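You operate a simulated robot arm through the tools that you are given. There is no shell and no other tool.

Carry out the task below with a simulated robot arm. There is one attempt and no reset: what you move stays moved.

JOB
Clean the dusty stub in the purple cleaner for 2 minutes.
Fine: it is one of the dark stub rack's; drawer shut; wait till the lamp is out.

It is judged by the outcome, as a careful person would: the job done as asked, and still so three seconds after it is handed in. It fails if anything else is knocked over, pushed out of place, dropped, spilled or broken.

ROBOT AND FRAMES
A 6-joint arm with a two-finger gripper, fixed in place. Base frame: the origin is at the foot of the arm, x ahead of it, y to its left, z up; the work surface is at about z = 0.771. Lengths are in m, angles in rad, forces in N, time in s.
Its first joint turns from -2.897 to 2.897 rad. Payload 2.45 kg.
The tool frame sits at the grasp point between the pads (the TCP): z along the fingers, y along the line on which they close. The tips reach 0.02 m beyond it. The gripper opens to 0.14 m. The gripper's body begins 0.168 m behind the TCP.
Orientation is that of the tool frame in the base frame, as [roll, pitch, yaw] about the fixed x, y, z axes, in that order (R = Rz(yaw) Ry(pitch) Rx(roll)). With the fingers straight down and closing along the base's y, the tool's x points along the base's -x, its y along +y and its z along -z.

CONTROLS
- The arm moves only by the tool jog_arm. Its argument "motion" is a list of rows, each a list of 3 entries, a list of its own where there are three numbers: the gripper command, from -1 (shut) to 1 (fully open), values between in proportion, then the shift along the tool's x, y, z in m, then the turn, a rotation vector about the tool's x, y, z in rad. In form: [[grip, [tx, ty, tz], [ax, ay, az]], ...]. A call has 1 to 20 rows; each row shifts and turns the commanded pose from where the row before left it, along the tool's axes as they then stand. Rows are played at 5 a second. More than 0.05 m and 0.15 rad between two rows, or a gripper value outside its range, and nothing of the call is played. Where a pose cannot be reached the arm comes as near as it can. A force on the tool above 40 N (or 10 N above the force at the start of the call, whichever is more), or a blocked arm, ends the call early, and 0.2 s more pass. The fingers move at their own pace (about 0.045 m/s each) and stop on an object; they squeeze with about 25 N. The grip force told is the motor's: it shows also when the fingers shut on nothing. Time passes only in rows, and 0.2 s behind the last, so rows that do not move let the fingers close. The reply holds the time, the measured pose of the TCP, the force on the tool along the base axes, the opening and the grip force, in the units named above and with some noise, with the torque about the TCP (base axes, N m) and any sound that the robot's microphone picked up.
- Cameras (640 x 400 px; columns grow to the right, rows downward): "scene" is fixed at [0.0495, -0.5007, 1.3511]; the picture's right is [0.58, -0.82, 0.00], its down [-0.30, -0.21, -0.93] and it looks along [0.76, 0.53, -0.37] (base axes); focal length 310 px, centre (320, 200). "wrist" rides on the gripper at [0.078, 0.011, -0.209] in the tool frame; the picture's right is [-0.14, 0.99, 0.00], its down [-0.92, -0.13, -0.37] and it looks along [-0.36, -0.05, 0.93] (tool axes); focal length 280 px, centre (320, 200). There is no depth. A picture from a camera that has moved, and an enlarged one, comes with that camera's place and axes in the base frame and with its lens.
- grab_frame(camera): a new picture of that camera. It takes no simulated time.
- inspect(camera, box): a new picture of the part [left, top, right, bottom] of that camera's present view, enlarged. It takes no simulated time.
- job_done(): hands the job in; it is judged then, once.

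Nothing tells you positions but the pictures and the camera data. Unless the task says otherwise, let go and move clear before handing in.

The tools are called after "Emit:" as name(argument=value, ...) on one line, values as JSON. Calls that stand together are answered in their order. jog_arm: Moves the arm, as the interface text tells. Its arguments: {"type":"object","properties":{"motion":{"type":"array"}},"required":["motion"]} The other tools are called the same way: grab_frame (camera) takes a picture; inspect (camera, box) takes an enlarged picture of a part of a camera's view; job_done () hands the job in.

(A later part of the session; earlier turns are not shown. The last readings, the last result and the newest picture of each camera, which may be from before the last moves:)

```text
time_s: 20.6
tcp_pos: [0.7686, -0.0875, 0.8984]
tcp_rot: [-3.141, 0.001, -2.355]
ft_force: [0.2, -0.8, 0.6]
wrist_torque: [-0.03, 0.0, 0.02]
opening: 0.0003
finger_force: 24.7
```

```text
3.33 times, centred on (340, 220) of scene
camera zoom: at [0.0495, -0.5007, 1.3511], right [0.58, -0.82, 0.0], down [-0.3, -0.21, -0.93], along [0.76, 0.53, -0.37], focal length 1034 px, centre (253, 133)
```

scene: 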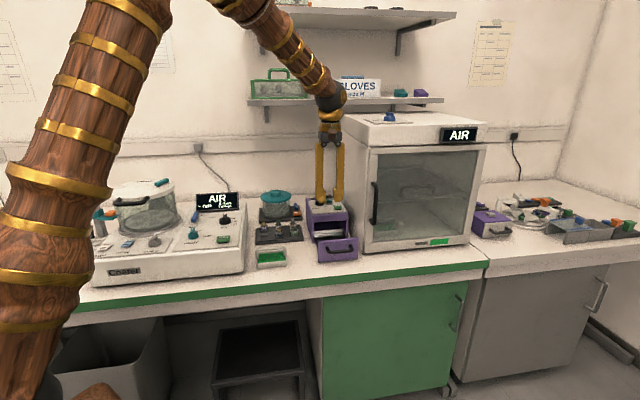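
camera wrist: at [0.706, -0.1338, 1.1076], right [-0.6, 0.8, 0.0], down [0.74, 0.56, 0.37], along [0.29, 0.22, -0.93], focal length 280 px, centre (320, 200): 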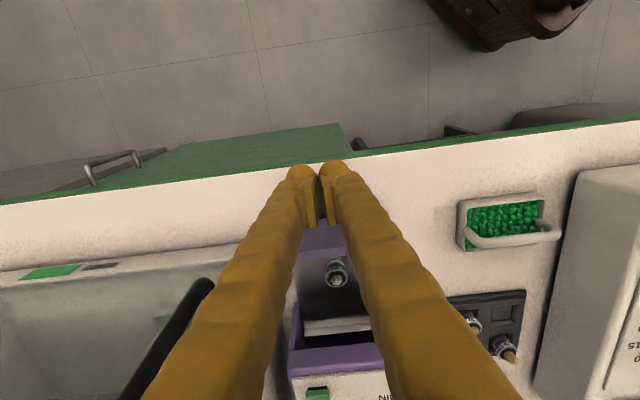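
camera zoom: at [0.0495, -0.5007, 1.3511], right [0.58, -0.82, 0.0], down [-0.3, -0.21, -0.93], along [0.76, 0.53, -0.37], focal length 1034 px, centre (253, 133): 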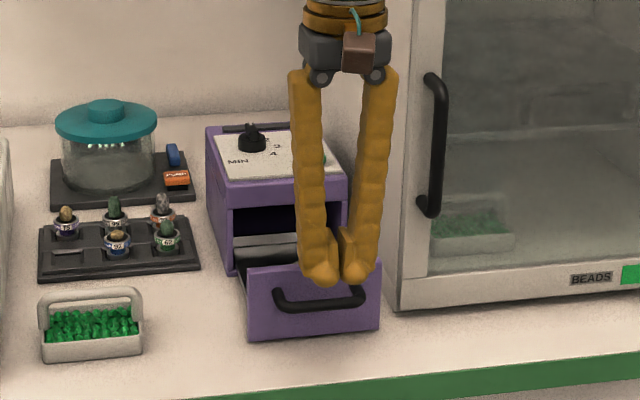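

The closed fingers are in front of the drawer handle and clear of the cabinet. I'll lower to handle height.

Emit:
jog_arm(motion=[[-1, [0, 0, 0.03], [0, 0, 0]], [-1, [0, 0, 0.03], [0, 0, 0]], [-1, [0, 0, 0.02], [0, 0, 0]], [-1, [0, 0, 0], [0, 0, 0]]])

Emit:
inspect(camera="scene", box=[280, 160, 400, 280])

Emit:
grab_frame(camera="wrist")

```text
time_s: 21.6
tcp_pos: [0.7663, -0.0877, 0.8188]
tcp_rot: [-3.141, 0.002, -2.356]
ft_force: [-0.1, 0.0, -0.3]
wrist_torque: [0.01, 0.01, -0.03]
opening: 0.0
finger_force: 25.3
```

```text
3.33 times, centred on (340, 220) of scene
camera zoom: at [0.0495, -0.5007, 1.3511], right [0.58, -0.82, 0.0], down [-0.3, -0.21, -0.93], along [0.76, 0.53, -0.37], focal length 1034 px, centre (253, 133)
```

zoom: 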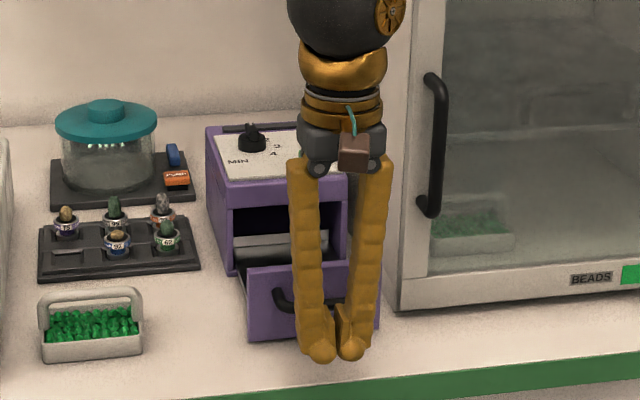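

```text
taken
camera wrist: at [0.706, -0.1334, 1.0266], right [-0.6, 0.8, 0.0], down [0.74, 0.56, 0.37], along [0.29, 0.22, -0.93], focal length 280 px, centre (320, 200)
```

wrist: 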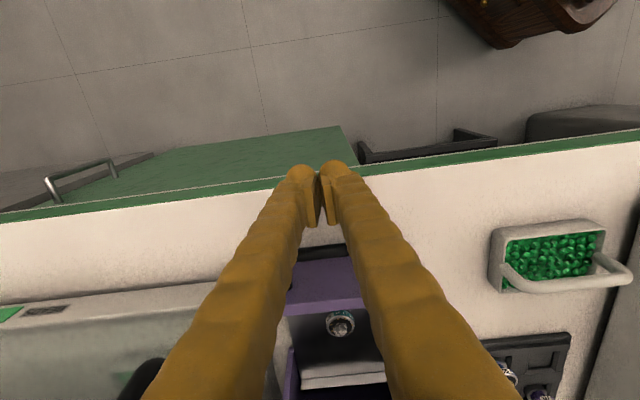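

I'm in front of the handle at the right height, with the stub visible behind the panel. I'll push forward gently.

Emit:
jog_arm(motion=[[-1, [-0.008, 0, 0], [0, 0, 0]], [-1, [-0.008, 0, 0], [0, 0, 0]], [-1, [-0.006, 0, 0], [0, 0, 0]], [-1, [-0.005, 0, 0], [0, 0, 0]], [-1, [-0.004, 0, 0], [0, 0, 0]], [-1, [-0.004, 0, 0], [0, 0, 0]], [-1, [-0.004, 0, 0], [0, 0, 0]], [-1, [-0.004, 0, 0], [0, 0, 0]]])

Emit:
inspect(camera="wrist", box=[250, 140, 410, 400])

Emit:
inspect(camera="scene", box=[280, 160, 400, 280])

```text
time_s: 23.4
tcp_pos: [0.7984, -0.0568, 0.8202]
tcp_rot: [-3.141, 0.001, -2.353]
ft_force: [0.1, -0.3, 0.3]
wrist_torque: [0.0, -0.06, 0.01]
opening: 0.0001
finger_force: 24.9
```

```text
1.54 times, centred on (330, 270) of wrist
camera zoom: at [0.7364, -0.1032, 1.0282], right [-0.6, 0.8, 0.0], down [0.74, 0.56, 0.37], along [0.3, 0.22, -0.93], focal length 431 px, centre (305, 92)
```

zoom: 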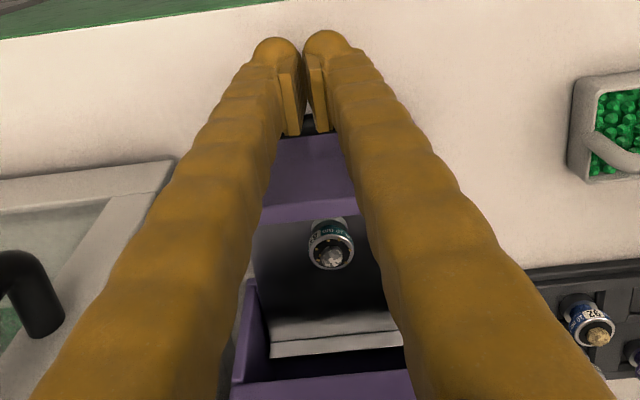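

```text
3.33 times, centred on (340, 220) of scene
camera zoom: at [0.0495, -0.5007, 1.3511], right [0.58, -0.82, 0.0], down [-0.3, -0.21, -0.93], along [0.76, 0.53, -0.37], focal length 1034 px, centre (253, 133)
```

zoom: 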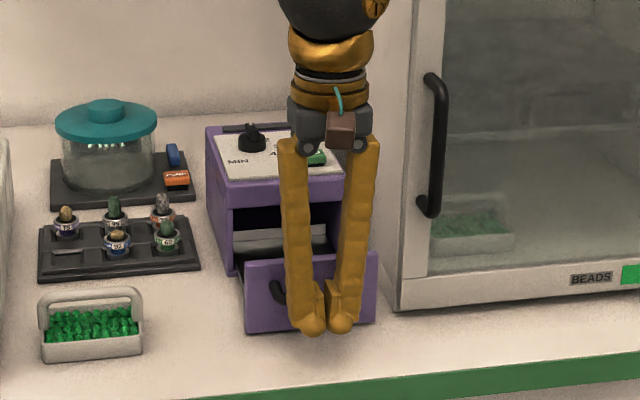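

The drawer has started to move and the stub stays upright. I'll keep pushing at the same gentle pace.

Emit:
jog_arm(motion=[[-1, [-0.005, 0, 0], [0, 0, 0]], [-1, [-0.005, 0, 0], [0, 0, 0]], [-1, [-0.005, 0, 0], [0, 0, 0]], [-1, [-0.005, 0, 0], [0, 0, 0]], [-1, [-0.005, 0, 0], [0, 0, 0]], [-1, [-0.005, 0, 0], [0, 0, 0]], [-1, [-0.005, 0, 0], [0, 0, 0]], [-1, [-0.005, 0, 0], [0, 0, 0]], [-1, [-0.005, 0, 0], [0, 0, 0]], [-1, [-0.005, 0, 0], [0, 0, 0]], [-1, [-0.005, 0, 0], [0, 0, 0]], [-1, [-0.005, 0, 0], [0, 0, 0]]])

Emit:
inspect(camera="wrist", box=[250, 140, 410, 400])

Emit:
inspect(camera="scene", box=[280, 160, 400, 280])

```text
time_s: 26.0
tcp_pos: [0.8391, -0.0136, 0.8192]
tcp_rot: [3.141, 0.002, -2.356]
ft_force: [-0.2, -0.9, -0.6]
wrist_torque: [0.0, 0.03, 0.0]
opening: 0.0
finger_force: 25.0
```

```text
1.54 times, centred on (330, 270) of wrist
camera zoom: at [0.7779, -0.0599, 1.0284], right [-0.6, 0.8, 0.0], down [0.74, 0.56, 0.37], along [0.29, 0.22, -0.93], focal length 431 px, centre (305, 92)
```

zoom: 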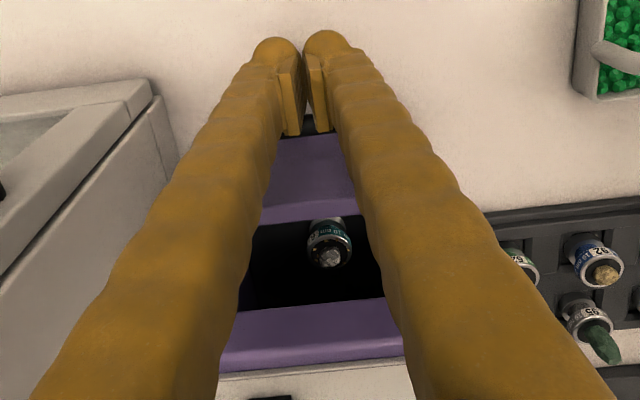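

```text
3.33 times, centred on (340, 220) of scene
camera zoom: at [0.0495, -0.5007, 1.3511], right [0.58, -0.82, 0.0], down [-0.3, -0.21, -0.93], along [0.76, 0.53, -0.37], focal length 1034 px, centre (253, 133)
```

zoom: 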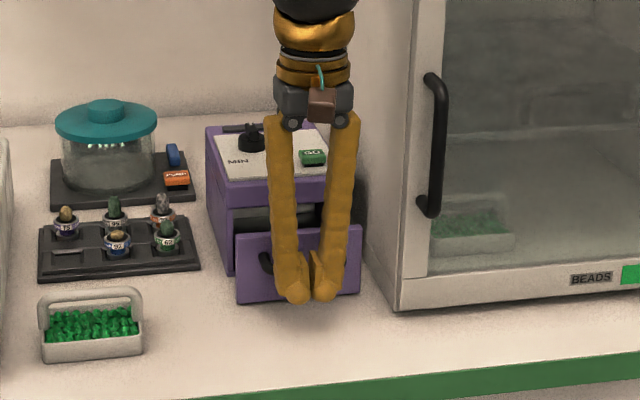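

The drawer is about 60% in and the stub is still upright. I'll continue a little slower.

Emit:
jog_arm(motion=[[-1, [-0.004, 0, 0], [0, 0, 0]], [-1, [-0.004, 0, 0], [0, 0, 0]], [-1, [-0.004, 0, 0], [0, 0, 0]], [-1, [-0.004, 0, 0], [0, 0, 0]], [-1, [-0.004, 0, 0], [0, 0, 0]], [-1, [-0.004, 0, 0], [0, 0, 0]], [-1, [-0.004, 0, 0], [0, 0, 0]], [-1, [-0.004, 0, 0], [0, 0, 0]], [-1, [0, 0, 0], [0, 0, 0]]])

Emit:
inspect(camera="wrist", box=[250, 140, 410, 400])

Emit:
inspect(camera="scene", box=[280, 160, 400, 280])

```text
time_s: 28.0
tcp_pos: [0.8639, 0.0099, 0.8185]
tcp_rot: [-3.139, 0.002, -2.354]
ft_force: [0.1, 0.0, 0.9]
wrist_torque: [-0.03, 0.03, 0.0]
opening: 0.0
finger_force: 24.8
```

```text
1.54 times, centred on (330, 270) of wrist
camera zoom: at [0.8014, -0.0375, 1.0283], right [-0.6, 0.8, 0.0], down [0.74, 0.56, 0.37], along [0.29, 0.22, -0.93], focal length 431 px, centre (305, 92)
```

zoom: 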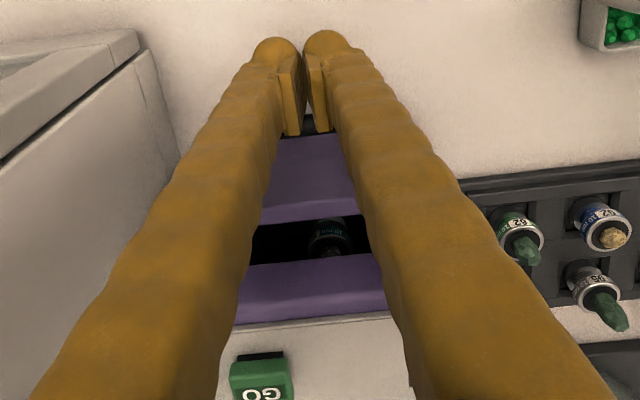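

```text
3.33 times, centred on (340, 220) of scene
camera zoom: at [0.0495, -0.5007, 1.3511], right [0.58, -0.82, 0.0], down [-0.3, -0.21, -0.93], along [0.76, 0.53, -0.37], focal length 1034 px, centre (253, 133)
```

zoom: 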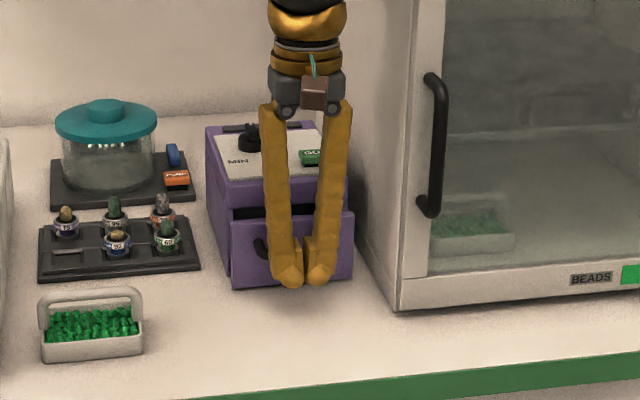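

The stub has gone under the body edge with headroom, and about 2 cm is left. I'll push on in 3 mm steps.

Emit:
jog_arm(motion=[[-1, [-0.003, 0, 0], [0, 0, 0]], [-1, [-0.003, 0, 0], [0, 0, 0]], [-1, [-0.003, 0, 0], [0, 0, 0]], [-1, [-0.003, 0, 0], [0, 0, 0]], [-1, [-0.003, 0, 0], [0, 0, 0]], [-1, [-0.003, 0, 0], [0, 0, 0]], [-1, [0, 0, 0], [0, 0, 0]]])

Emit:
inspect(camera="wrist", box=[250, 140, 410, 400])

Emit:
inspect(camera="scene", box=[280, 160, 400, 280])

```text
time_s: 29.6
tcp_pos: [0.877, 0.0214, 0.8188]
tcp_rot: [-3.141, 0.001, -2.355]
ft_force: [-0.9, -0.6, -1.7]
wrist_torque: [0.02, 0.01, 0.0]
opening: 0.0002
finger_force: 25.3
```

```text
1.54 times, centred on (330, 270) of wrist
camera zoom: at [0.8137, -0.0248, 1.0286], right [-0.6, 0.8, 0.0], down [0.74, 0.56, 0.37], along [0.29, 0.22, -0.93], focal length 431 px, centre (305, 92)
```

zoom: 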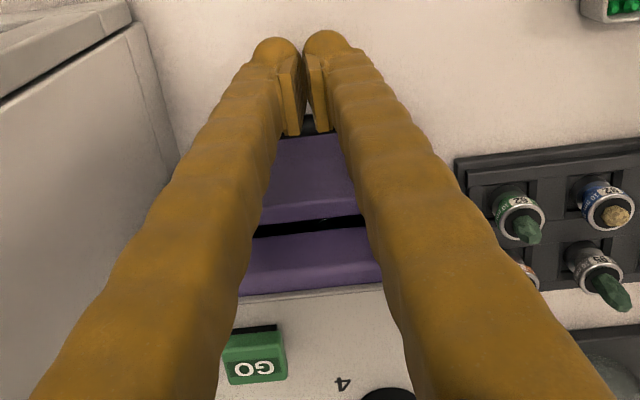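

```text
3.33 times, centred on (340, 220) of scene
camera zoom: at [0.0495, -0.5007, 1.3511], right [0.58, -0.82, 0.0], down [-0.3, -0.21, -0.93], along [0.76, 0.53, -0.37], focal length 1034 px, centre (253, 133)
```

zoom: 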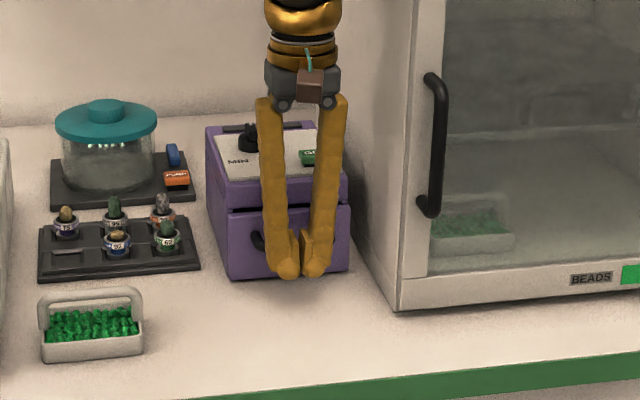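

Only a thin gap remains. I'll keep going in 2 mm steps until it seats.

Emit:
jog_arm(motion=[[-1, [-0.002, 0, 0], [0, 0, 0]], [-1, [-0.002, 0, 0], [0, 0, 0]], [-1, [-0.002, 0, 0], [0, 0, 0]], [-1, [-0.002, 0, 0], [0, 0, 0]], [-1, [0, 0, 0], [0, 0, 0]]])

Emit:
inspect(camera="wrist", box=[250, 140, 410, 400])

Emit:
inspect(camera="scene", box=[305, 190, 365, 260])

```text
time_s: 30.6
tcp_pos: [0.8783, 0.0227, 0.8164]
tcp_rot: [3.137, -0.005, -2.355]
ft_force: [-2.9, -3.6, -2.0]
wrist_torque: [-0.04, 0.01, 0.01]
opening: 0.0002
finger_force: 29.6
stopped in row 4: the force on the tool passed its limit at 46 N (the readings are from after the stop); the commanded pose is now the measured one
```

```text
1.54 times, centred on (330, 270) of wrist
camera zoom: at [0.8173, -0.0221, 1.027], right [-0.6, 0.8, 0.0], down [0.74, 0.56, 0.36], along [0.29, 0.22, -0.93], focal length 431 px, centre (305, 92)
```

zoom: 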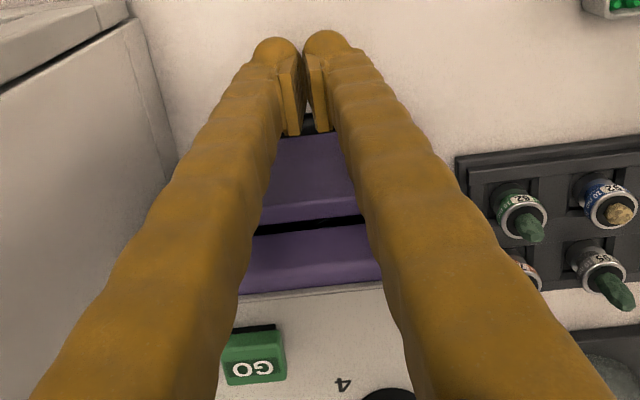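

```text
5.71 times, centred on (335, 225) of scene
camera zoom: at [0.0495, -0.5007, 1.3511], right [0.58, -0.82, 0.0], down [-0.3, -0.21, -0.93], along [0.76, 0.53, -0.37], focal length 1772 px, centre (234, 57)
```

zoom: 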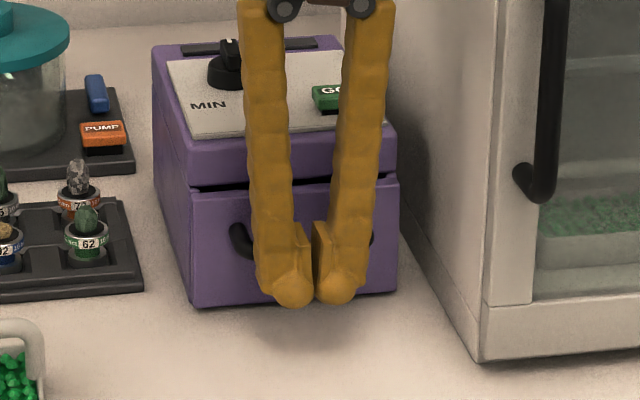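

The push stopped at 46 N, which suggests the drawer is seated. I'll back off and check that it is really shut.

Emit:
jog_arm(motion=[[-1, [0.01, 0, 0], [0, 0, 0]], [-1, [0.03, 0, 0], [0, 0, 0]], [-1, [0.03, 0, 0], [0, 0, 0]], [-1, [0, 0, -0.04], [0, 0, 0]], [-1, [0, 0, -0.04], [0, 0, 0]], [-1, [0, 0, -0.04], [0, 0, 0]], [-1, [0, 0, -0.04], [0, 0, 0]], [-1, [0, 0, 0], [0, 0, 0]]])

Emit:
grab_frame(camera="wrist")

Emit:
inspect(camera="scene", box=[300, 185, 370, 270])

```text
time_s: 32.4
tcp_pos: [0.8322, -0.0249, 0.9782]
tcp_rot: [3.139, -0.003, -2.355]
ft_force: [0.2, -0.1, 0.0]
wrist_torque: [-0.01, 0.02, 0.01]
opening: 0.0
finger_force: 28.9
```

```text
taken
camera wrist: at [0.7701, -0.0714, 1.1873], right [-0.6, 0.8, 0.0], down [0.74, 0.56, 0.37], along [0.29, 0.22, -0.93], focal length 280 px, centre (320, 200)
```

wrist: 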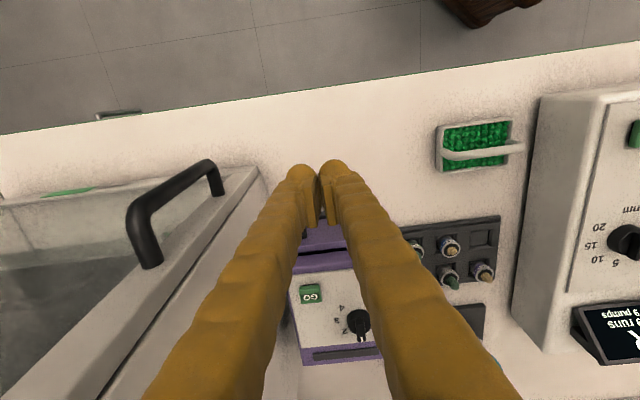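

```text
4.71 times, centred on (335, 228) of scene
camera zoom: at [0.0495, -0.5007, 1.3511], right [0.58, -0.82, 0.0], down [-0.3, -0.21, -0.93], along [0.76, 0.53, -0.37], focal length 1460 px, centre (249, 71)
```

zoom: 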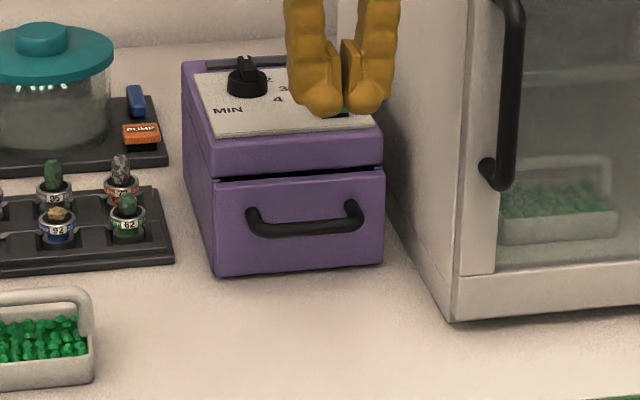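

Emit:
inspect(camera="scene", box=[320, 205, 362, 248])

Emit:
inspect(camera="wrist", box=[285, 200, 385, 370])

```text
9.30 times, centred on (341, 226) of scene
camera zoom: at [0.0495, -0.5007, 1.3511], right [0.58, -0.82, 0.0], down [-0.3, -0.21, -0.93], along [0.76, 0.53, -0.37], focal length 2885 px, centre (125, -46)
```

zoom: 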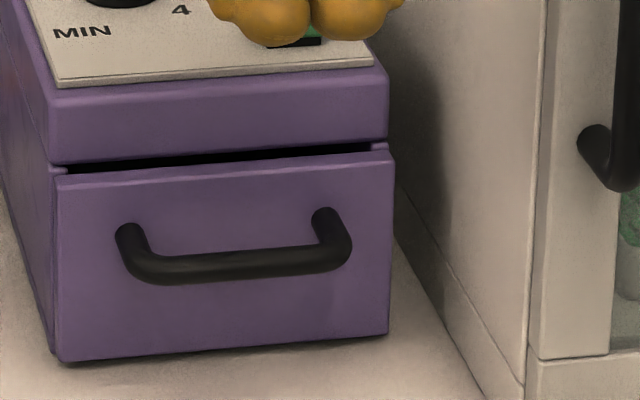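

```text
2.35 times, centred on (335, 285) of wrist
camera zoom: at [0.7701, -0.0714, 1.1873], right [-0.6, 0.8, 0.0], down [0.74, 0.56, 0.37], along [0.29, 0.22, -0.93], focal length 660 px, centre (285, 0)
```

zoom: 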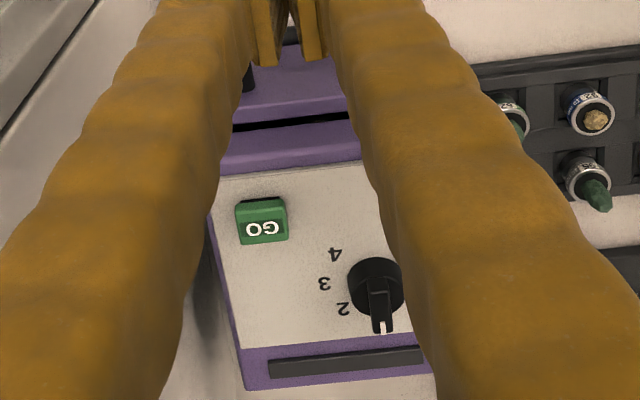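

The drawer panel sits flush against the body's side walls. I'll re-shoot the same crop as before to confirm the cleaner itself did not shift.

Emit:
inspect(camera="scene", box=[295, 175, 375, 270])

Emit:
inspect(camera="scene", box=[305, 192, 360, 230])

```text
4.21 times, centred on (335, 222) of scene
camera zoom: at [0.0495, -0.5007, 1.3511], right [0.58, -0.82, 0.0], down [-0.3, -0.21, -0.93], along [0.76, 0.53, -0.37], focal length 1306 px, centre (257, 105)
```

zoom: 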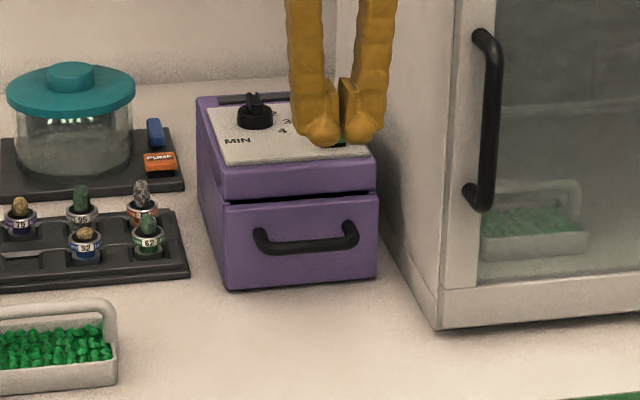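

```text
10.53 times, centred on (332, 211) of scene
camera zoom: at [0.0495, -0.5007, 1.3511], right [0.58, -0.82, 0.0], down [-0.3, -0.21, -0.93], along [0.76, 0.53, -0.37], focal length 3265 px, centre (188, 84)
```

zoom: 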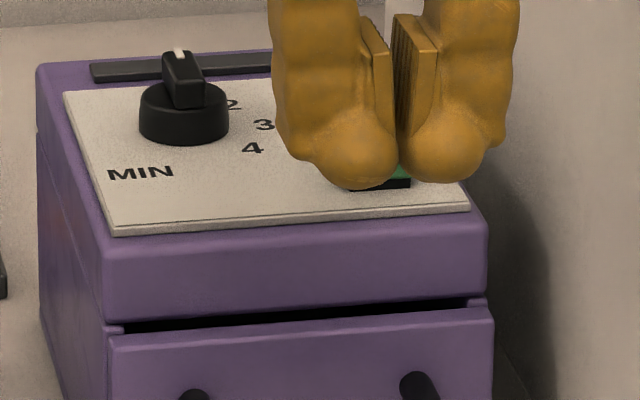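

The cleaner and everything else are unmoved and the drawer is shut. Triangulating the panel, the knob axis is near (0.977, 0.153), its bar top is at z ≈ 0.91, and it points straight back at "1", with "2" 45° clockwise. I'll hover over it with the fingers slightly open.

Emit:
jog_arm(motion=[[-0.4, [-0.0456, 0.0047, 0], [0, 0, 0]], [-0.4, [-0.0456, 0.0047, 0], [0, 0, 0]], [-0.4, [-0.0456, 0.0047, 0], [0, 0, 0]], [-0.4, [-0.0456, 0.0047, 0], [0, 0, 0]], [-0.4, [-0.0456, 0.0047, 0], [0, 0, 0]], [-0.4, [0, 0, 0], [0, 0, 0]]])

Emit:
grab_frame(camera="wrist")

Emit:
inspect(camera="scene", box=[290, 150, 370, 230])

```text
time_s: 33.8
tcp_pos: [0.9729, 0.153, 0.9771]
tcp_rot: [3.14, -0.005, -2.357]
ft_force: [0.3, 0.4, 0.4]
wrist_torque: [-0.05, 0.01, -0.01]
opening: 0.042
finger_force: 0.1
```

```text
taken
camera wrist: at [0.9114, 0.1073, 1.1856], right [-0.6, 0.8, 0.0], down [0.74, 0.56, 0.37], along [0.29, 0.22, -0.93], focal length 280 px, centre (320, 200)
```

wrist: 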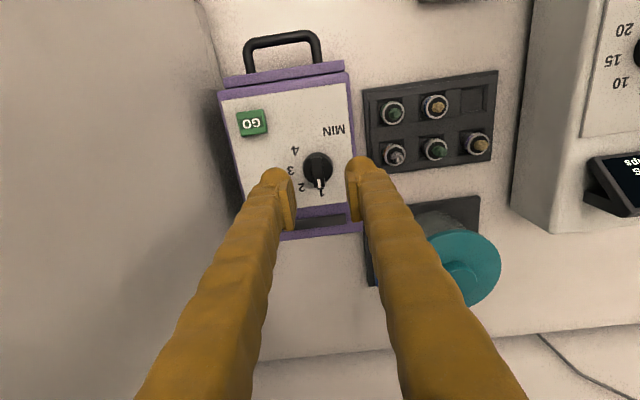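

```text
5.00 times, centred on (330, 190) of scene
camera zoom: at [0.0495, -0.5007, 1.3511], right [0.58, -0.82, 0.0], down [-0.3, -0.21, -0.93], along [0.76, 0.53, -0.37], focal length 1551 px, centre (270, 250)
```

zoom: 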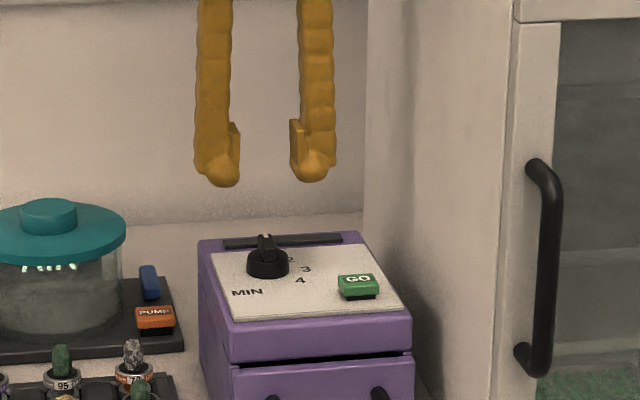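

Emit:
inspect(camera="wrist", box=[225, 85, 375, 235])

Emit:
inspect(camera="wrist", box=[285, 140, 350, 210])

```text
2.67 times, centred on (300, 160) of wrist
camera zoom: at [0.9114, 0.1073, 1.1856], right [-0.6, 0.8, 0.0], down [0.74, 0.56, 0.37], along [0.29, 0.22, -0.93], focal length 748 px, centre (373, 307)
```

zoom: 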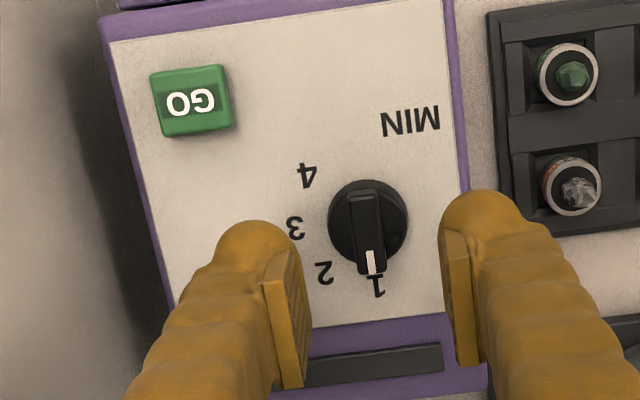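

```text
5.71 times, centred on (318, 175) of wrist
camera zoom: at [0.9114, 0.1073, 1.1856], right [-0.6, 0.8, 0.0], down [0.74, 0.56, 0.37], along [0.29, 0.22, -0.93], focal length 1602 px, centre (334, 343)
```

zoom: 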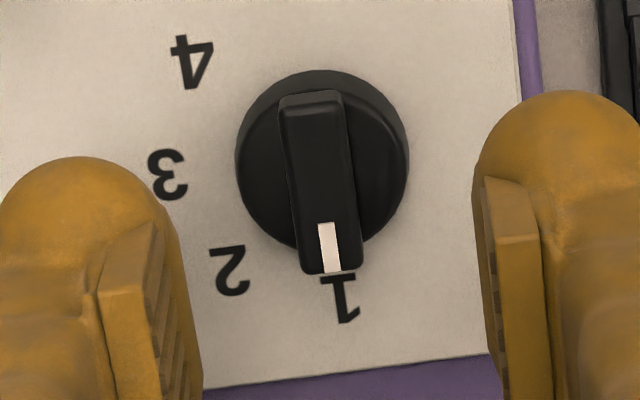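

The dial is confirmed at "1". I'm aligned within about 2 mm, so I'll shift 1.8 mm sideways and descend around the bar.

Emit:
jog_arm(motion=[[-0.4, [0, -0.0018, 0.02], [0, 0, 0]], [-0.4, [0, 0, 0.02], [0, 0, 0]], [-0.4, [0, 0, 0.01], [0, 0, 0]], [-0.4, [0, 0, 0], [0, 0, 0]]])

Emit:
inspect(camera="wrist", box=[255, 100, 385, 230])

Emit:
inspect(camera="scene", box=[305, 180, 355, 215])

```text
time_s: 34.8
tcp_pos: [0.9751, 0.1527, 0.9269]
tcp_rot: [3.14, -0.003, -2.353]
ft_force: [-0.3, 0.9, 0.2]
wrist_torque: [0.0, -0.03, 0.0]
opening: 0.042
finger_force: 0.1
```

```text
3.08 times, centred on (320, 165) of wrist
camera zoom: at [0.9142, 0.1055, 1.1356], right [-0.6, 0.8, 0.0], down [0.74, 0.56, 0.37], along [0.29, 0.22, -0.93], focal length 863 px, centre (320, 308)
```

zoom: 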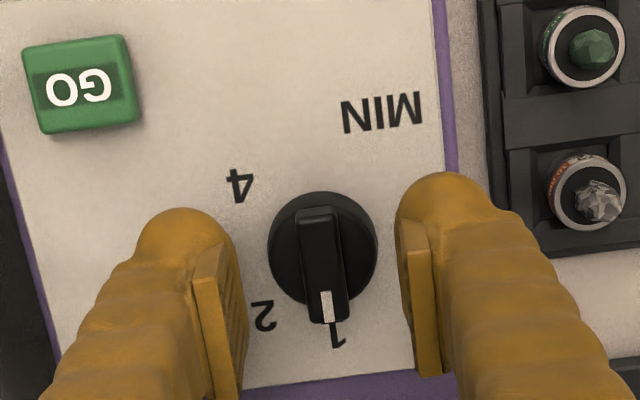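

```text
11.43 times, centred on (330, 198) of scene
camera zoom: at [0.0495, -0.5007, 1.3511], right [0.58, -0.82, 0.0], down [-0.3, -0.21, -0.93], along [0.76, 0.53, -0.37], focal length 3544 px, centre (206, 229)
```

zoom: 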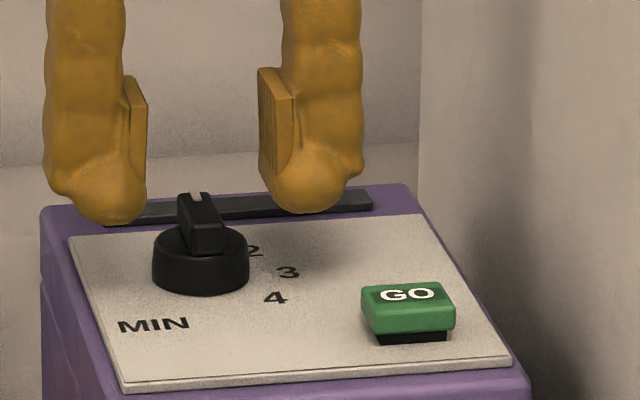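

The fingers straddle the bar, with tips at about 0.907. I estimate the disc top at 0.894, so I'll go down about 11 mm more and close gently on the bar.

Emit:
jog_arm(motion=[[-0.4, [0, 0, 0.006], [0, 0, 0]], [-0.4, [0, 0, 0.005], [0, 0, 0]], [-0.4, [0, 0, 0], [0, 0, 0]], [-0.6, [0, 0, 0], [0, 0, 0]], [-0.75, [0, 0, 0], [0, 0, 0]], [-0.9, [0, 0, 0], [0, 0, 0]], [-1, [0, 0, 0], [0, 0, 0]], [-1, [0, 0, 0], [0, 0, 0]]])

Emit:
inspect(camera="wrist", box=[255, 100, 385, 230])

Emit:
inspect(camera="scene", box=[305, 180, 355, 215])

```text
time_s: 36.6
tcp_pos: [0.9754, 0.1537, 0.9166]
tcp_rot: [3.138, -0.004, -2.356]
ft_force: [-10.0, 6.4, -0.8]
wrist_torque: [0.1, 0.09, -0.05]
opening: 0.0109
finger_force: 37.8
```

```text
3.08 times, centred on (320, 165) of wrist
camera zoom: at [0.9141, 0.1062, 1.1252], right [-0.6, 0.8, 0.0], down [0.74, 0.56, 0.37], along [0.29, 0.22, -0.93], focal length 863 px, centre (320, 308)
```

zoom: 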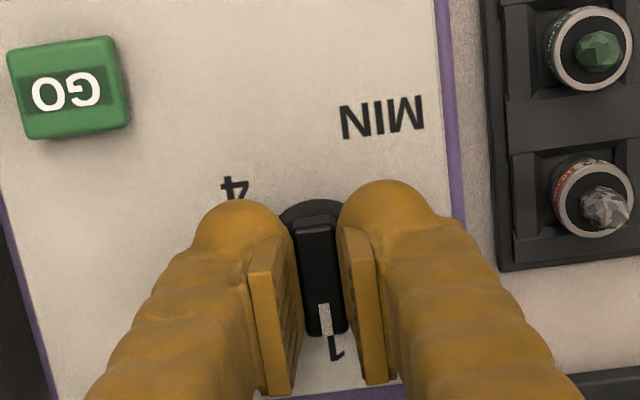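

```text
11.43 times, centred on (330, 198) of scene
camera zoom: at [0.0495, -0.5007, 1.3511], right [0.58, -0.82, 0.0], down [-0.3, -0.21, -0.93], along [0.76, 0.53, -0.37], focal length 3544 px, centre (206, 229)
```

zoom: 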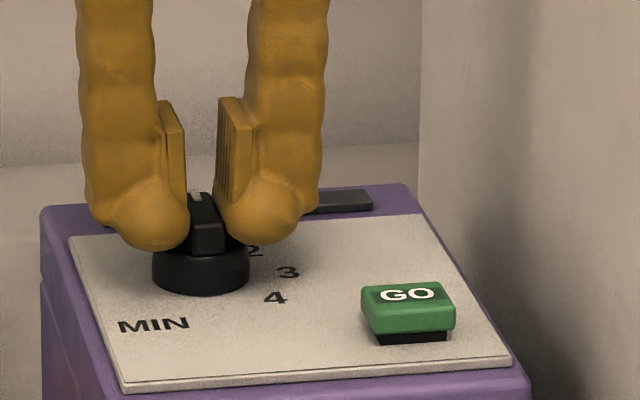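

The bar is gripped at 0.011 m opening. A small side force says I'm about 0.5 mm off, so I'll relieve that and try a first clockwise turn of about 0.2 rad.

Emit:
jog_arm(motion=[[-1, [0, 0.0006, 0], [0, 0, 0]], [-1, [0, 0, 0], [0, 0, 0.07]], [-1, [0, 0, 0], [0, 0, 0.07]], [-1, [0, 0, 0], [0, 0, 0.07]], [-1, [0, 0, 0], [0, 0, 0]]])

Emit:
inspect(camera="wrist", box=[255, 100, 385, 230])

Emit:
inspect(camera="scene", box=[305, 180, 355, 215])

```text
time_s: 37.8
tcp_pos: [0.9744, 0.151, 0.916]
tcp_rot: [3.14, -0.003, -2.566]
ft_force: [5.0, 13.3, -16.5]
wrist_torque: [0.18, -0.12, 0.01]
opening: 0.0114
finger_force: 38.2
```

```text
3.08 times, centred on (320, 165) of wrist
camera zoom: at [0.9053, 0.1205, 1.1253], right [-0.42, 0.91, 0.0], down [0.84, 0.4, 0.36], along [0.33, 0.16, -0.93], focal length 863 px, centre (320, 308)
```

zoom: 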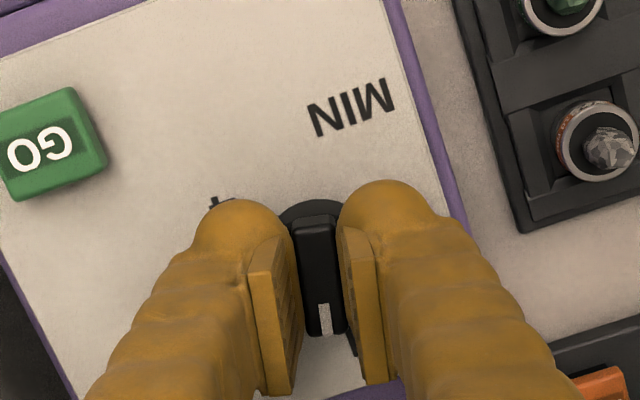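

```text
11.43 times, centred on (330, 198) of scene
camera zoom: at [0.0495, -0.5007, 1.3511], right [0.58, -0.82, 0.0], down [-0.3, -0.21, -0.93], along [0.76, 0.53, -0.37], focal length 3544 px, centre (206, 229)
```

zoom: 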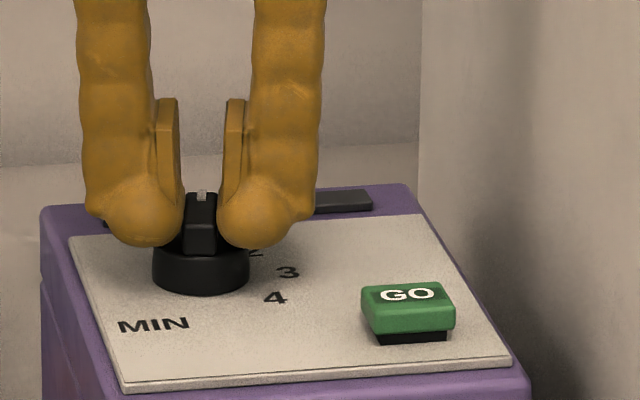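

The dial follows the gripper (about 12° so far). I'll relieve the small side loads and continue clockwise.

Emit:
jog_arm(motion=[[-1, [-0.0006, 0.0004, 0.0005], [0, 0, 0]], [-1, [0, 0, 0], [0, 0, 0.07]], [-1, [0, 0, 0], [0, 0, 0.07]], [-1, [0, 0, 0], [0, 0, 0.07]], [-1, [0, 0, 0], [0, 0, 0]]])

Emit:
inspect(camera="wrist", box=[255, 100, 385, 230])

```text
time_s: 39.0
tcp_pos: [0.975, 0.1519, 0.9165]
tcp_rot: [-3.142, -0.006, -2.775]
ft_force: [-17.9, -4.2, -6.9]
wrist_torque: [-0.13, 0.39, 0.0]
opening: 0.0113
finger_force: 37.9
```

```text
3.08 times, centred on (320, 165) of wrist
camera zoom: at [0.9, 0.1365, 1.1255], right [-0.23, 0.97, 0.0], down [0.91, 0.21, 0.36], along [0.35, 0.08, -0.93], focal length 863 px, centre (320, 308)
```

zoom: 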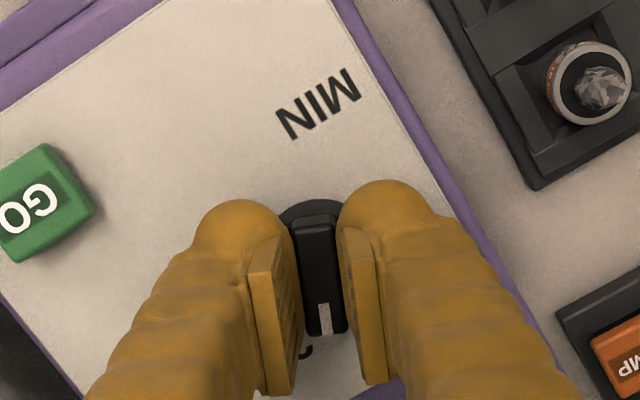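

The turn is at about 24°. I'll relieve the x-load and continue.

Emit:
jog_arm(motion=[[-1, [0.0008, 0.0001, 0.0003], [0, 0, 0]], [-1, [0, 0, 0], [0, 0, 0.06]], [-1, [0, 0, 0], [0, 0, 0.06]], [-1, [0, 0, 0], [0, 0, 0.06]], [-1, [0, 0, 0], [0, 0, 0]]])

Emit:
inspect(camera="wrist", box=[255, 100, 385, 230])

```text
time_s: 40.2
tcp_pos: [0.9743, 0.1536, 0.9166]
tcp_rot: [-3.14, -0.004, -2.955]
ft_force: [-2.5, 11.0, -3.0]
wrist_torque: [0.09, 0.07, 0.01]
opening: 0.011
finger_force: 38.0
```

```text
3.08 times, centred on (320, 165) of wrist
camera zoom: at [0.8976, 0.1505, 1.1254], right [-0.05, 1.0, 0.0], down [0.93, 0.04, 0.37], along [0.37, 0.02, -0.93], focal length 863 px, centre (320, 308)
```

zoom: 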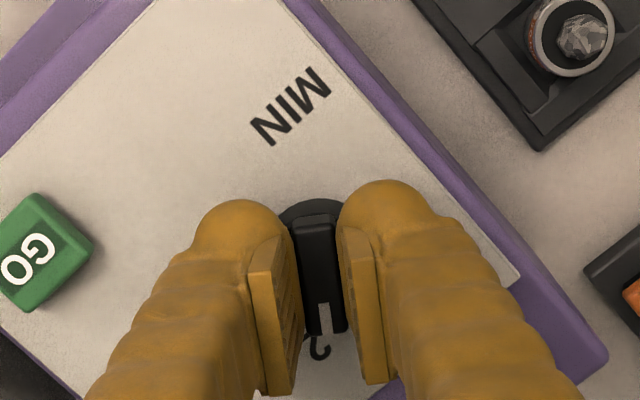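

The pointer is nearing "2", with about 0.185 rad left. I'll relieve the load and finish the turn.

Emit:
jog_arm(motion=[[-1, [0, 0.0005, 0], [0, 0, 0]], [-1, [0, 0, 0], [0, 0, 0.062]], [-1, [0, 0, 0], [0, 0, 0.062]], [-1, [0, 0, 0], [0, 0, 0.061]], [-1, [0, 0, 0], [0, 0, 0]]])

Emit:
inspect(camera="wrist", box=[255, 100, 385, 230])

Emit:
inspect(camera="scene", box=[305, 180, 355, 215])

```text
time_s: 41.4
tcp_pos: [0.9743, 0.1533, 0.9156]
tcp_rot: [3.141, -0.001, -3.141]
ft_force: [19.6, 4.7, -4.0]
wrist_torque: [0.07, -0.32, 0.02]
opening: 0.011
finger_force: 38.3
```

```text
3.08 times, centred on (320, 165) of wrist
camera zoom: at [0.8981, 0.1654, 1.1254], right [0.14, 0.99, 0.0], down [0.92, -0.13, 0.37], along [0.36, -0.05, -0.93], focal length 863 px, centre (320, 308)
```

zoom: 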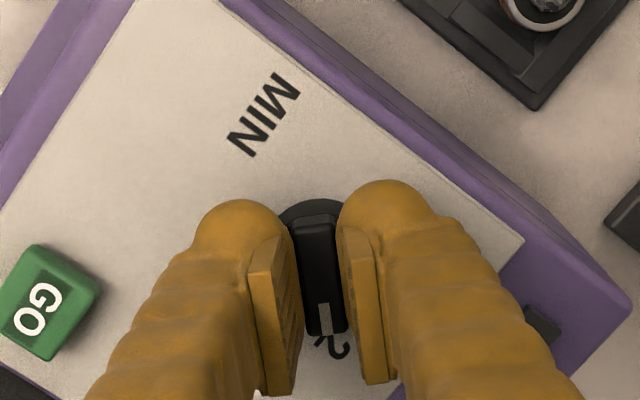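

```text
11.43 times, centred on (330, 198) of scene
camera zoom: at [0.0495, -0.5007, 1.3511], right [0.58, -0.82, 0.0], down [-0.3, -0.21, -0.93], along [0.76, 0.53, -0.37], focal length 3544 px, centre (206, 229)
```

zoom: 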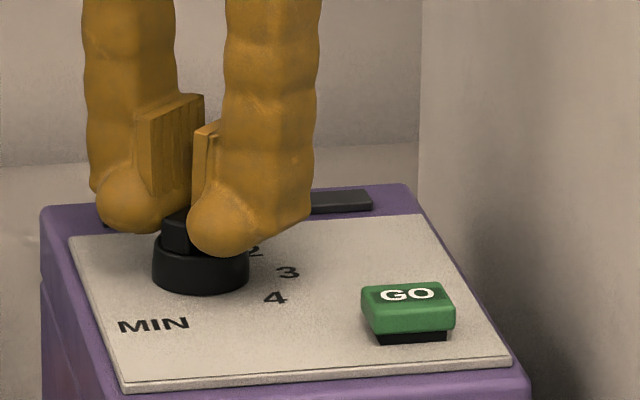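

The dial bar now points at "2". I'll relieve the side load, release and rise to check the setting.

Emit:
jog_arm(motion=[[-1, [-0.0008, 0.0002, 0], [0, 0, 0]], [-0.8, [0, 0, 0], [0, 0, 0]], [-0.6, [0, 0, 0], [0, 0, 0]], [-0.45, [0, 0, 0], [0, 0, 0]], [-0.4, [0, 0, 0], [0, 0, 0]], [-0.4, [0, 0, -0.01], [0, 0, 0]], [-0.4, [0, 0, -0.03], [0, 0, 0]], [-0.4, [0, 0, -0.03], [0, 0, 0]], [-0.4, [0, 0, 0], [0, 0, 0]]])

Emit:
inspect(camera="wrist", box=[225, 85, 375, 235])

Emit:
inspect(camera="scene", box=[305, 180, 355, 215])

```text
time_s: 43.4
tcp_pos: [0.9759, 0.1542, 0.9871]
tcp_rot: [3.139, -0.004, -3.14]
ft_force: [0.0, -0.4, 0.1]
wrist_torque: [0.02, 0.02, -0.01]
opening: 0.042
finger_force: 0.0
```

```text
2.67 times, centred on (300, 160) of wrist
camera zoom: at [0.8984, 0.1669, 1.195], right [0.14, 0.99, 0.0], down [0.92, -0.13, 0.37], along [0.36, -0.05, -0.93], focal length 748 px, centre (373, 307)
```

zoom: 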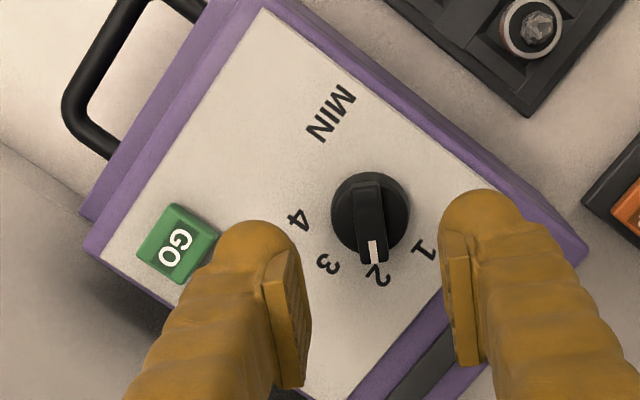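

```text
11.43 times, centred on (330, 198) of scene
camera zoom: at [0.0495, -0.5007, 1.3511], right [0.58, -0.82, 0.0], down [-0.3, -0.21, -0.93], along [0.76, 0.53, -0.37], focal length 3544 px, centre (206, 229)
```

zoom: 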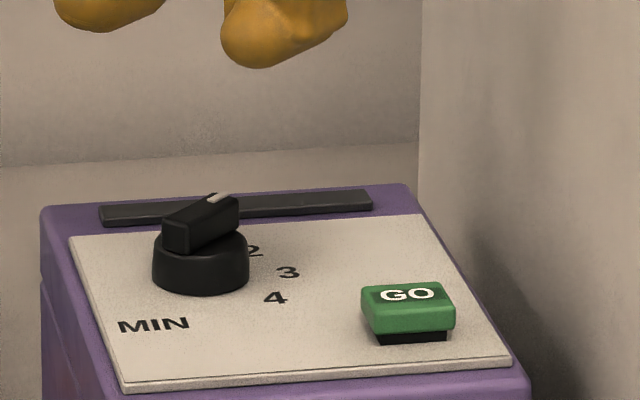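

The dial clearly reads "2" and the drawer is shut. Next is the GO button at about (0.977, 0.072), top z ≈ 0.894. I'll turn the gripper so its narrow side faces the cabinet, close the fingers and hover over GO.

Emit:
jog_arm(motion=[[-0.7, [0, 0, 0], [0, 0, 0.131]], [-1, [0, 0, 0], [0, 0, 0.131]], [-1, [0, 0, 0], [0, 0, 0.131]], [-1, [0, 0, 0], [0, 0, 0.131]], [-1, [0, 0, 0], [0, 0, 0.131]], [-1, [0, 0, 0], [0, 0, 0.131]], [-1, [-0.0287, -0.0283, 0], [0, 0, 0]], [-1, [-0.0287, -0.0283, 0], [0, 0, 0]], [-1, [0, 0, 0.02], [0, 0, 0]], [-1, [0, 0, 0], [0, 0, 0]]])

Emit:
grab_frame(camera="wrist")

Emit:
inspect(camera="scene", box=[290, 150, 370, 230])

```text
time_s: 45.6
tcp_pos: [0.9772, 0.0717, 0.9669]
tcp_rot: [-3.139, -0.002, 2.357]
ft_force: [0.8, 0.4, 0.1]
wrist_torque: [0.0, 0.01, 0.0]
opening: 0.0
finger_force: 25.0
```

```text
taken
camera wrist: at [0.931, 0.136, 1.1745], right [0.8, 0.6, 0.0], down [0.56, -0.74, 0.37], along [0.22, -0.29, -0.93], focal length 280 px, centre (320, 200)
```

wrist: 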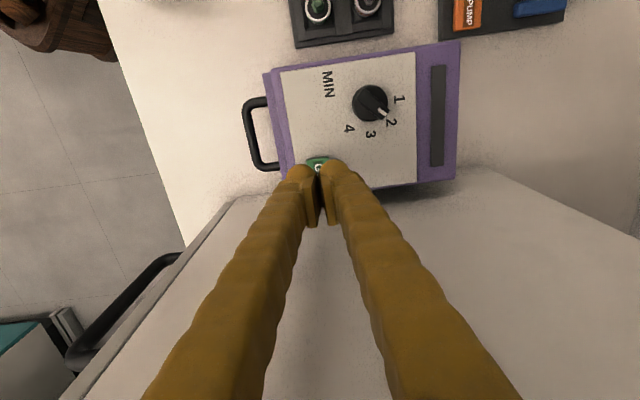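

```text
5.00 times, centred on (330, 190) of scene
camera zoom: at [0.0495, -0.5007, 1.3511], right [0.58, -0.82, 0.0], down [-0.3, -0.21, -0.93], along [0.76, 0.53, -0.37], focal length 1551 px, centre (270, 250)
```

zoom: 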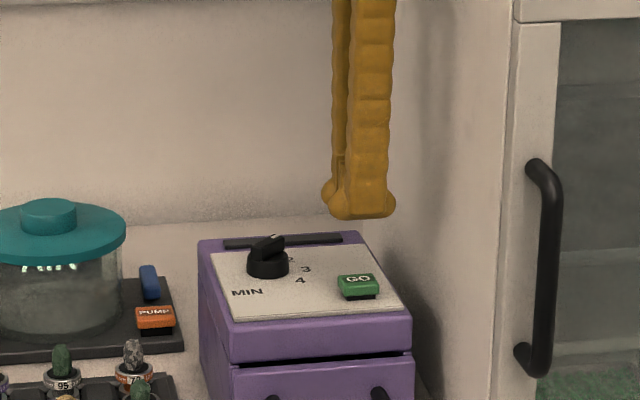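

I'm centred over GO to within about 1 mm. I'll descend to just above it.

Emit:
jog_arm(motion=[[-1, [0, 0, 0.02], [0, 0, 0]], [-1, [0, 0, 0.015], [0, 0, 0]], [-1, [0, 0, 0.01], [0, 0, 0]], [-1, [0, 0, 0], [0, 0, 0]]])

Emit:
inspect(camera="scene", box=[305, 180, 365, 220])

Emit:
inspect(camera="wrist", box=[230, 30, 450, 230])

```text
time_s: 46.6
tcp_pos: [0.9765, 0.0734, 0.921]
tcp_rot: [-3.138, -0.003, 2.358]
ft_force: [0.6, 0.8, 0.2]
wrist_torque: [-0.01, -0.03, 0.03]
opening: 0.0
finger_force: 24.4
```

```text
10.00 times, centred on (335, 200) of scene
camera zoom: at [0.0495, -0.5007, 1.3511], right [0.58, -0.82, 0.0], down [-0.3, -0.21, -0.93], along [0.76, 0.53, -0.37], focal length 3102 px, centre (170, 200)
```

zoom: 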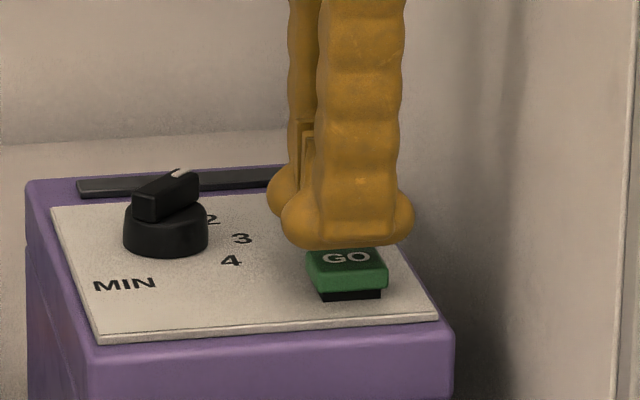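

```text
2.00 times, centred on (340, 130) of wrist
camera zoom: at [0.9306, 0.1374, 1.1307], right [0.8, 0.6, 0.0], down [0.56, -0.74, 0.37], along [0.22, -0.29, -0.93], focal length 561 px, centre (280, 340)
```

zoom: 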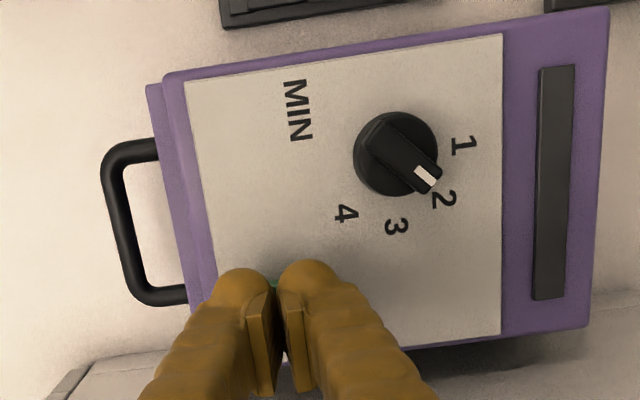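

The fingertips are just above GO. I'll press down in small steps and listen for a click.

Emit:
jog_arm(motion=[[-1, [0, 0, 0.003], [0, 0, 0]], [-1, [0, 0, 0.002], [0, 0, 0]], [-1, [0, 0, 0.001], [0, 0, 0]], [-1, [0, 0, 0], [0, 0, 0]]])

Emit:
inspect(camera="scene", box=[305, 180, 365, 220])

```text
time_s: 47.6
tcp_pos: [0.9767, 0.0736, 0.9159]
tcp_rot: [-3.137, -0.002, 2.357]
ft_force: [0.1, 0.9, 0.6]
wrist_torque: [0.0, -0.01, 0.04]
opening: 0.0002
finger_force: 24.9
```

```text
10.00 times, centred on (335, 200) of scene
camera zoom: at [0.0495, -0.5007, 1.3511], right [0.58, -0.82, 0.0], down [-0.3, -0.21, -0.93], along [0.76, 0.53, -0.37], focal length 3102 px, centre (170, 200)
```

zoom: 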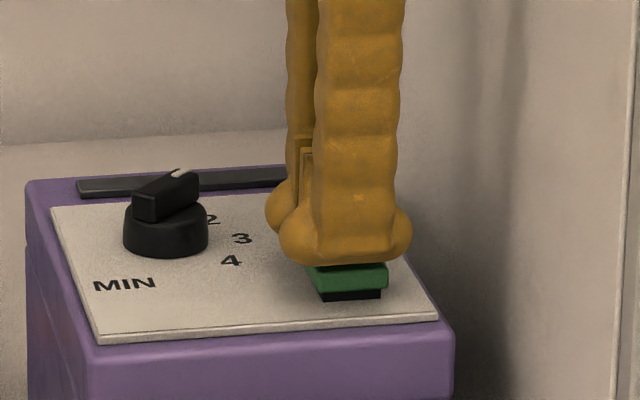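

No contact yet, so I'll continue down 1 mm at a time.

Emit:
jog_arm(motion=[[-1, [0, 0, 0.001], [0, 0, 0]], [-1, [0, 0, 0.001], [0, 0, 0]], [-1, [0, 0, 0.001], [0, 0, 0]], [-1, [0, 0, 0], [0, 0, 0]]])

Emit:
inspect(camera="scene", box=[305, 180, 365, 220])

```text
time_s: 48.6
tcp_pos: [0.9756, 0.0745, 0.9115]
tcp_rot: [-3.138, -0.003, 2.359]
ft_force: [0.2, 0.2, 0.0]
wrist_torque: [0.03, -0.01, -0.02]
opening: 0.0001
finger_force: 24.7
```

```text
10.00 times, centred on (335, 200) of scene
camera zoom: at [0.0495, -0.5007, 1.3511], right [0.58, -0.82, 0.0], down [-0.3, -0.21, -0.93], along [0.76, 0.53, -0.37], focal length 3102 px, centre (170, 200)
```

zoom: 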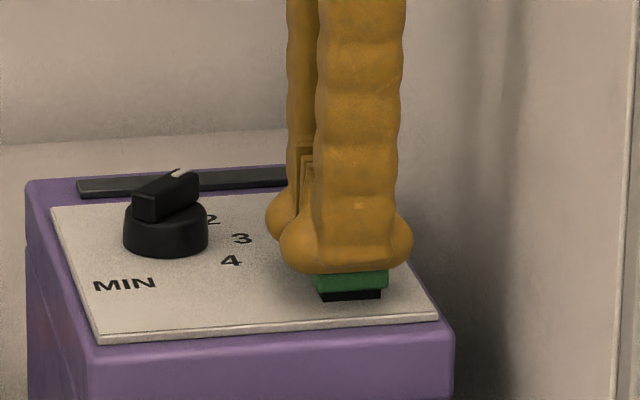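

Emit:
jog_arm(motion=[[-1, [0, 0, 0.001], [0, 0, 0]], [-1, [0, 0, 0.001], [0, 0, 0]], [-1, [0, 0, 0], [0, 0, 0]]])

Emit:
inspect(camera="scene", box=[305, 180, 365, 220])

```text
time_s: 49.4
tcp_pos: [0.9758, 0.0728, 0.9107]
tcp_rot: [-3.138, -0.002, 2.358]
ft_force: [0.7, -0.7, 1.7]
wrist_torque: [-0.03, -0.01, 0.01]
opening: 0.0057
finger_force: 29.1
```

```text
10.00 times, centred on (335, 200) of scene
camera zoom: at [0.0495, -0.5007, 1.3511], right [0.58, -0.82, 0.0], down [-0.3, -0.21, -0.93], along [0.76, 0.53, -0.37], focal length 3102 px, centre (170, 200)
```

zoom: 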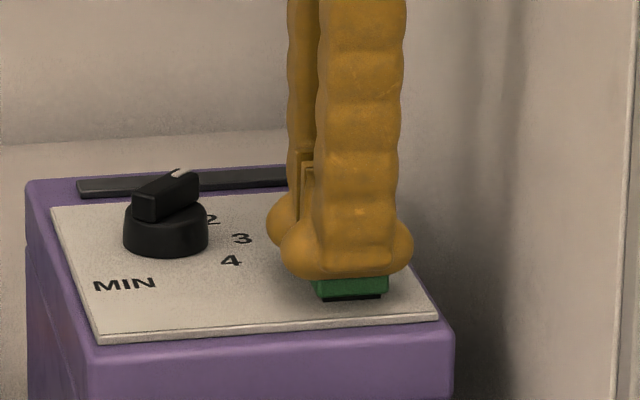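

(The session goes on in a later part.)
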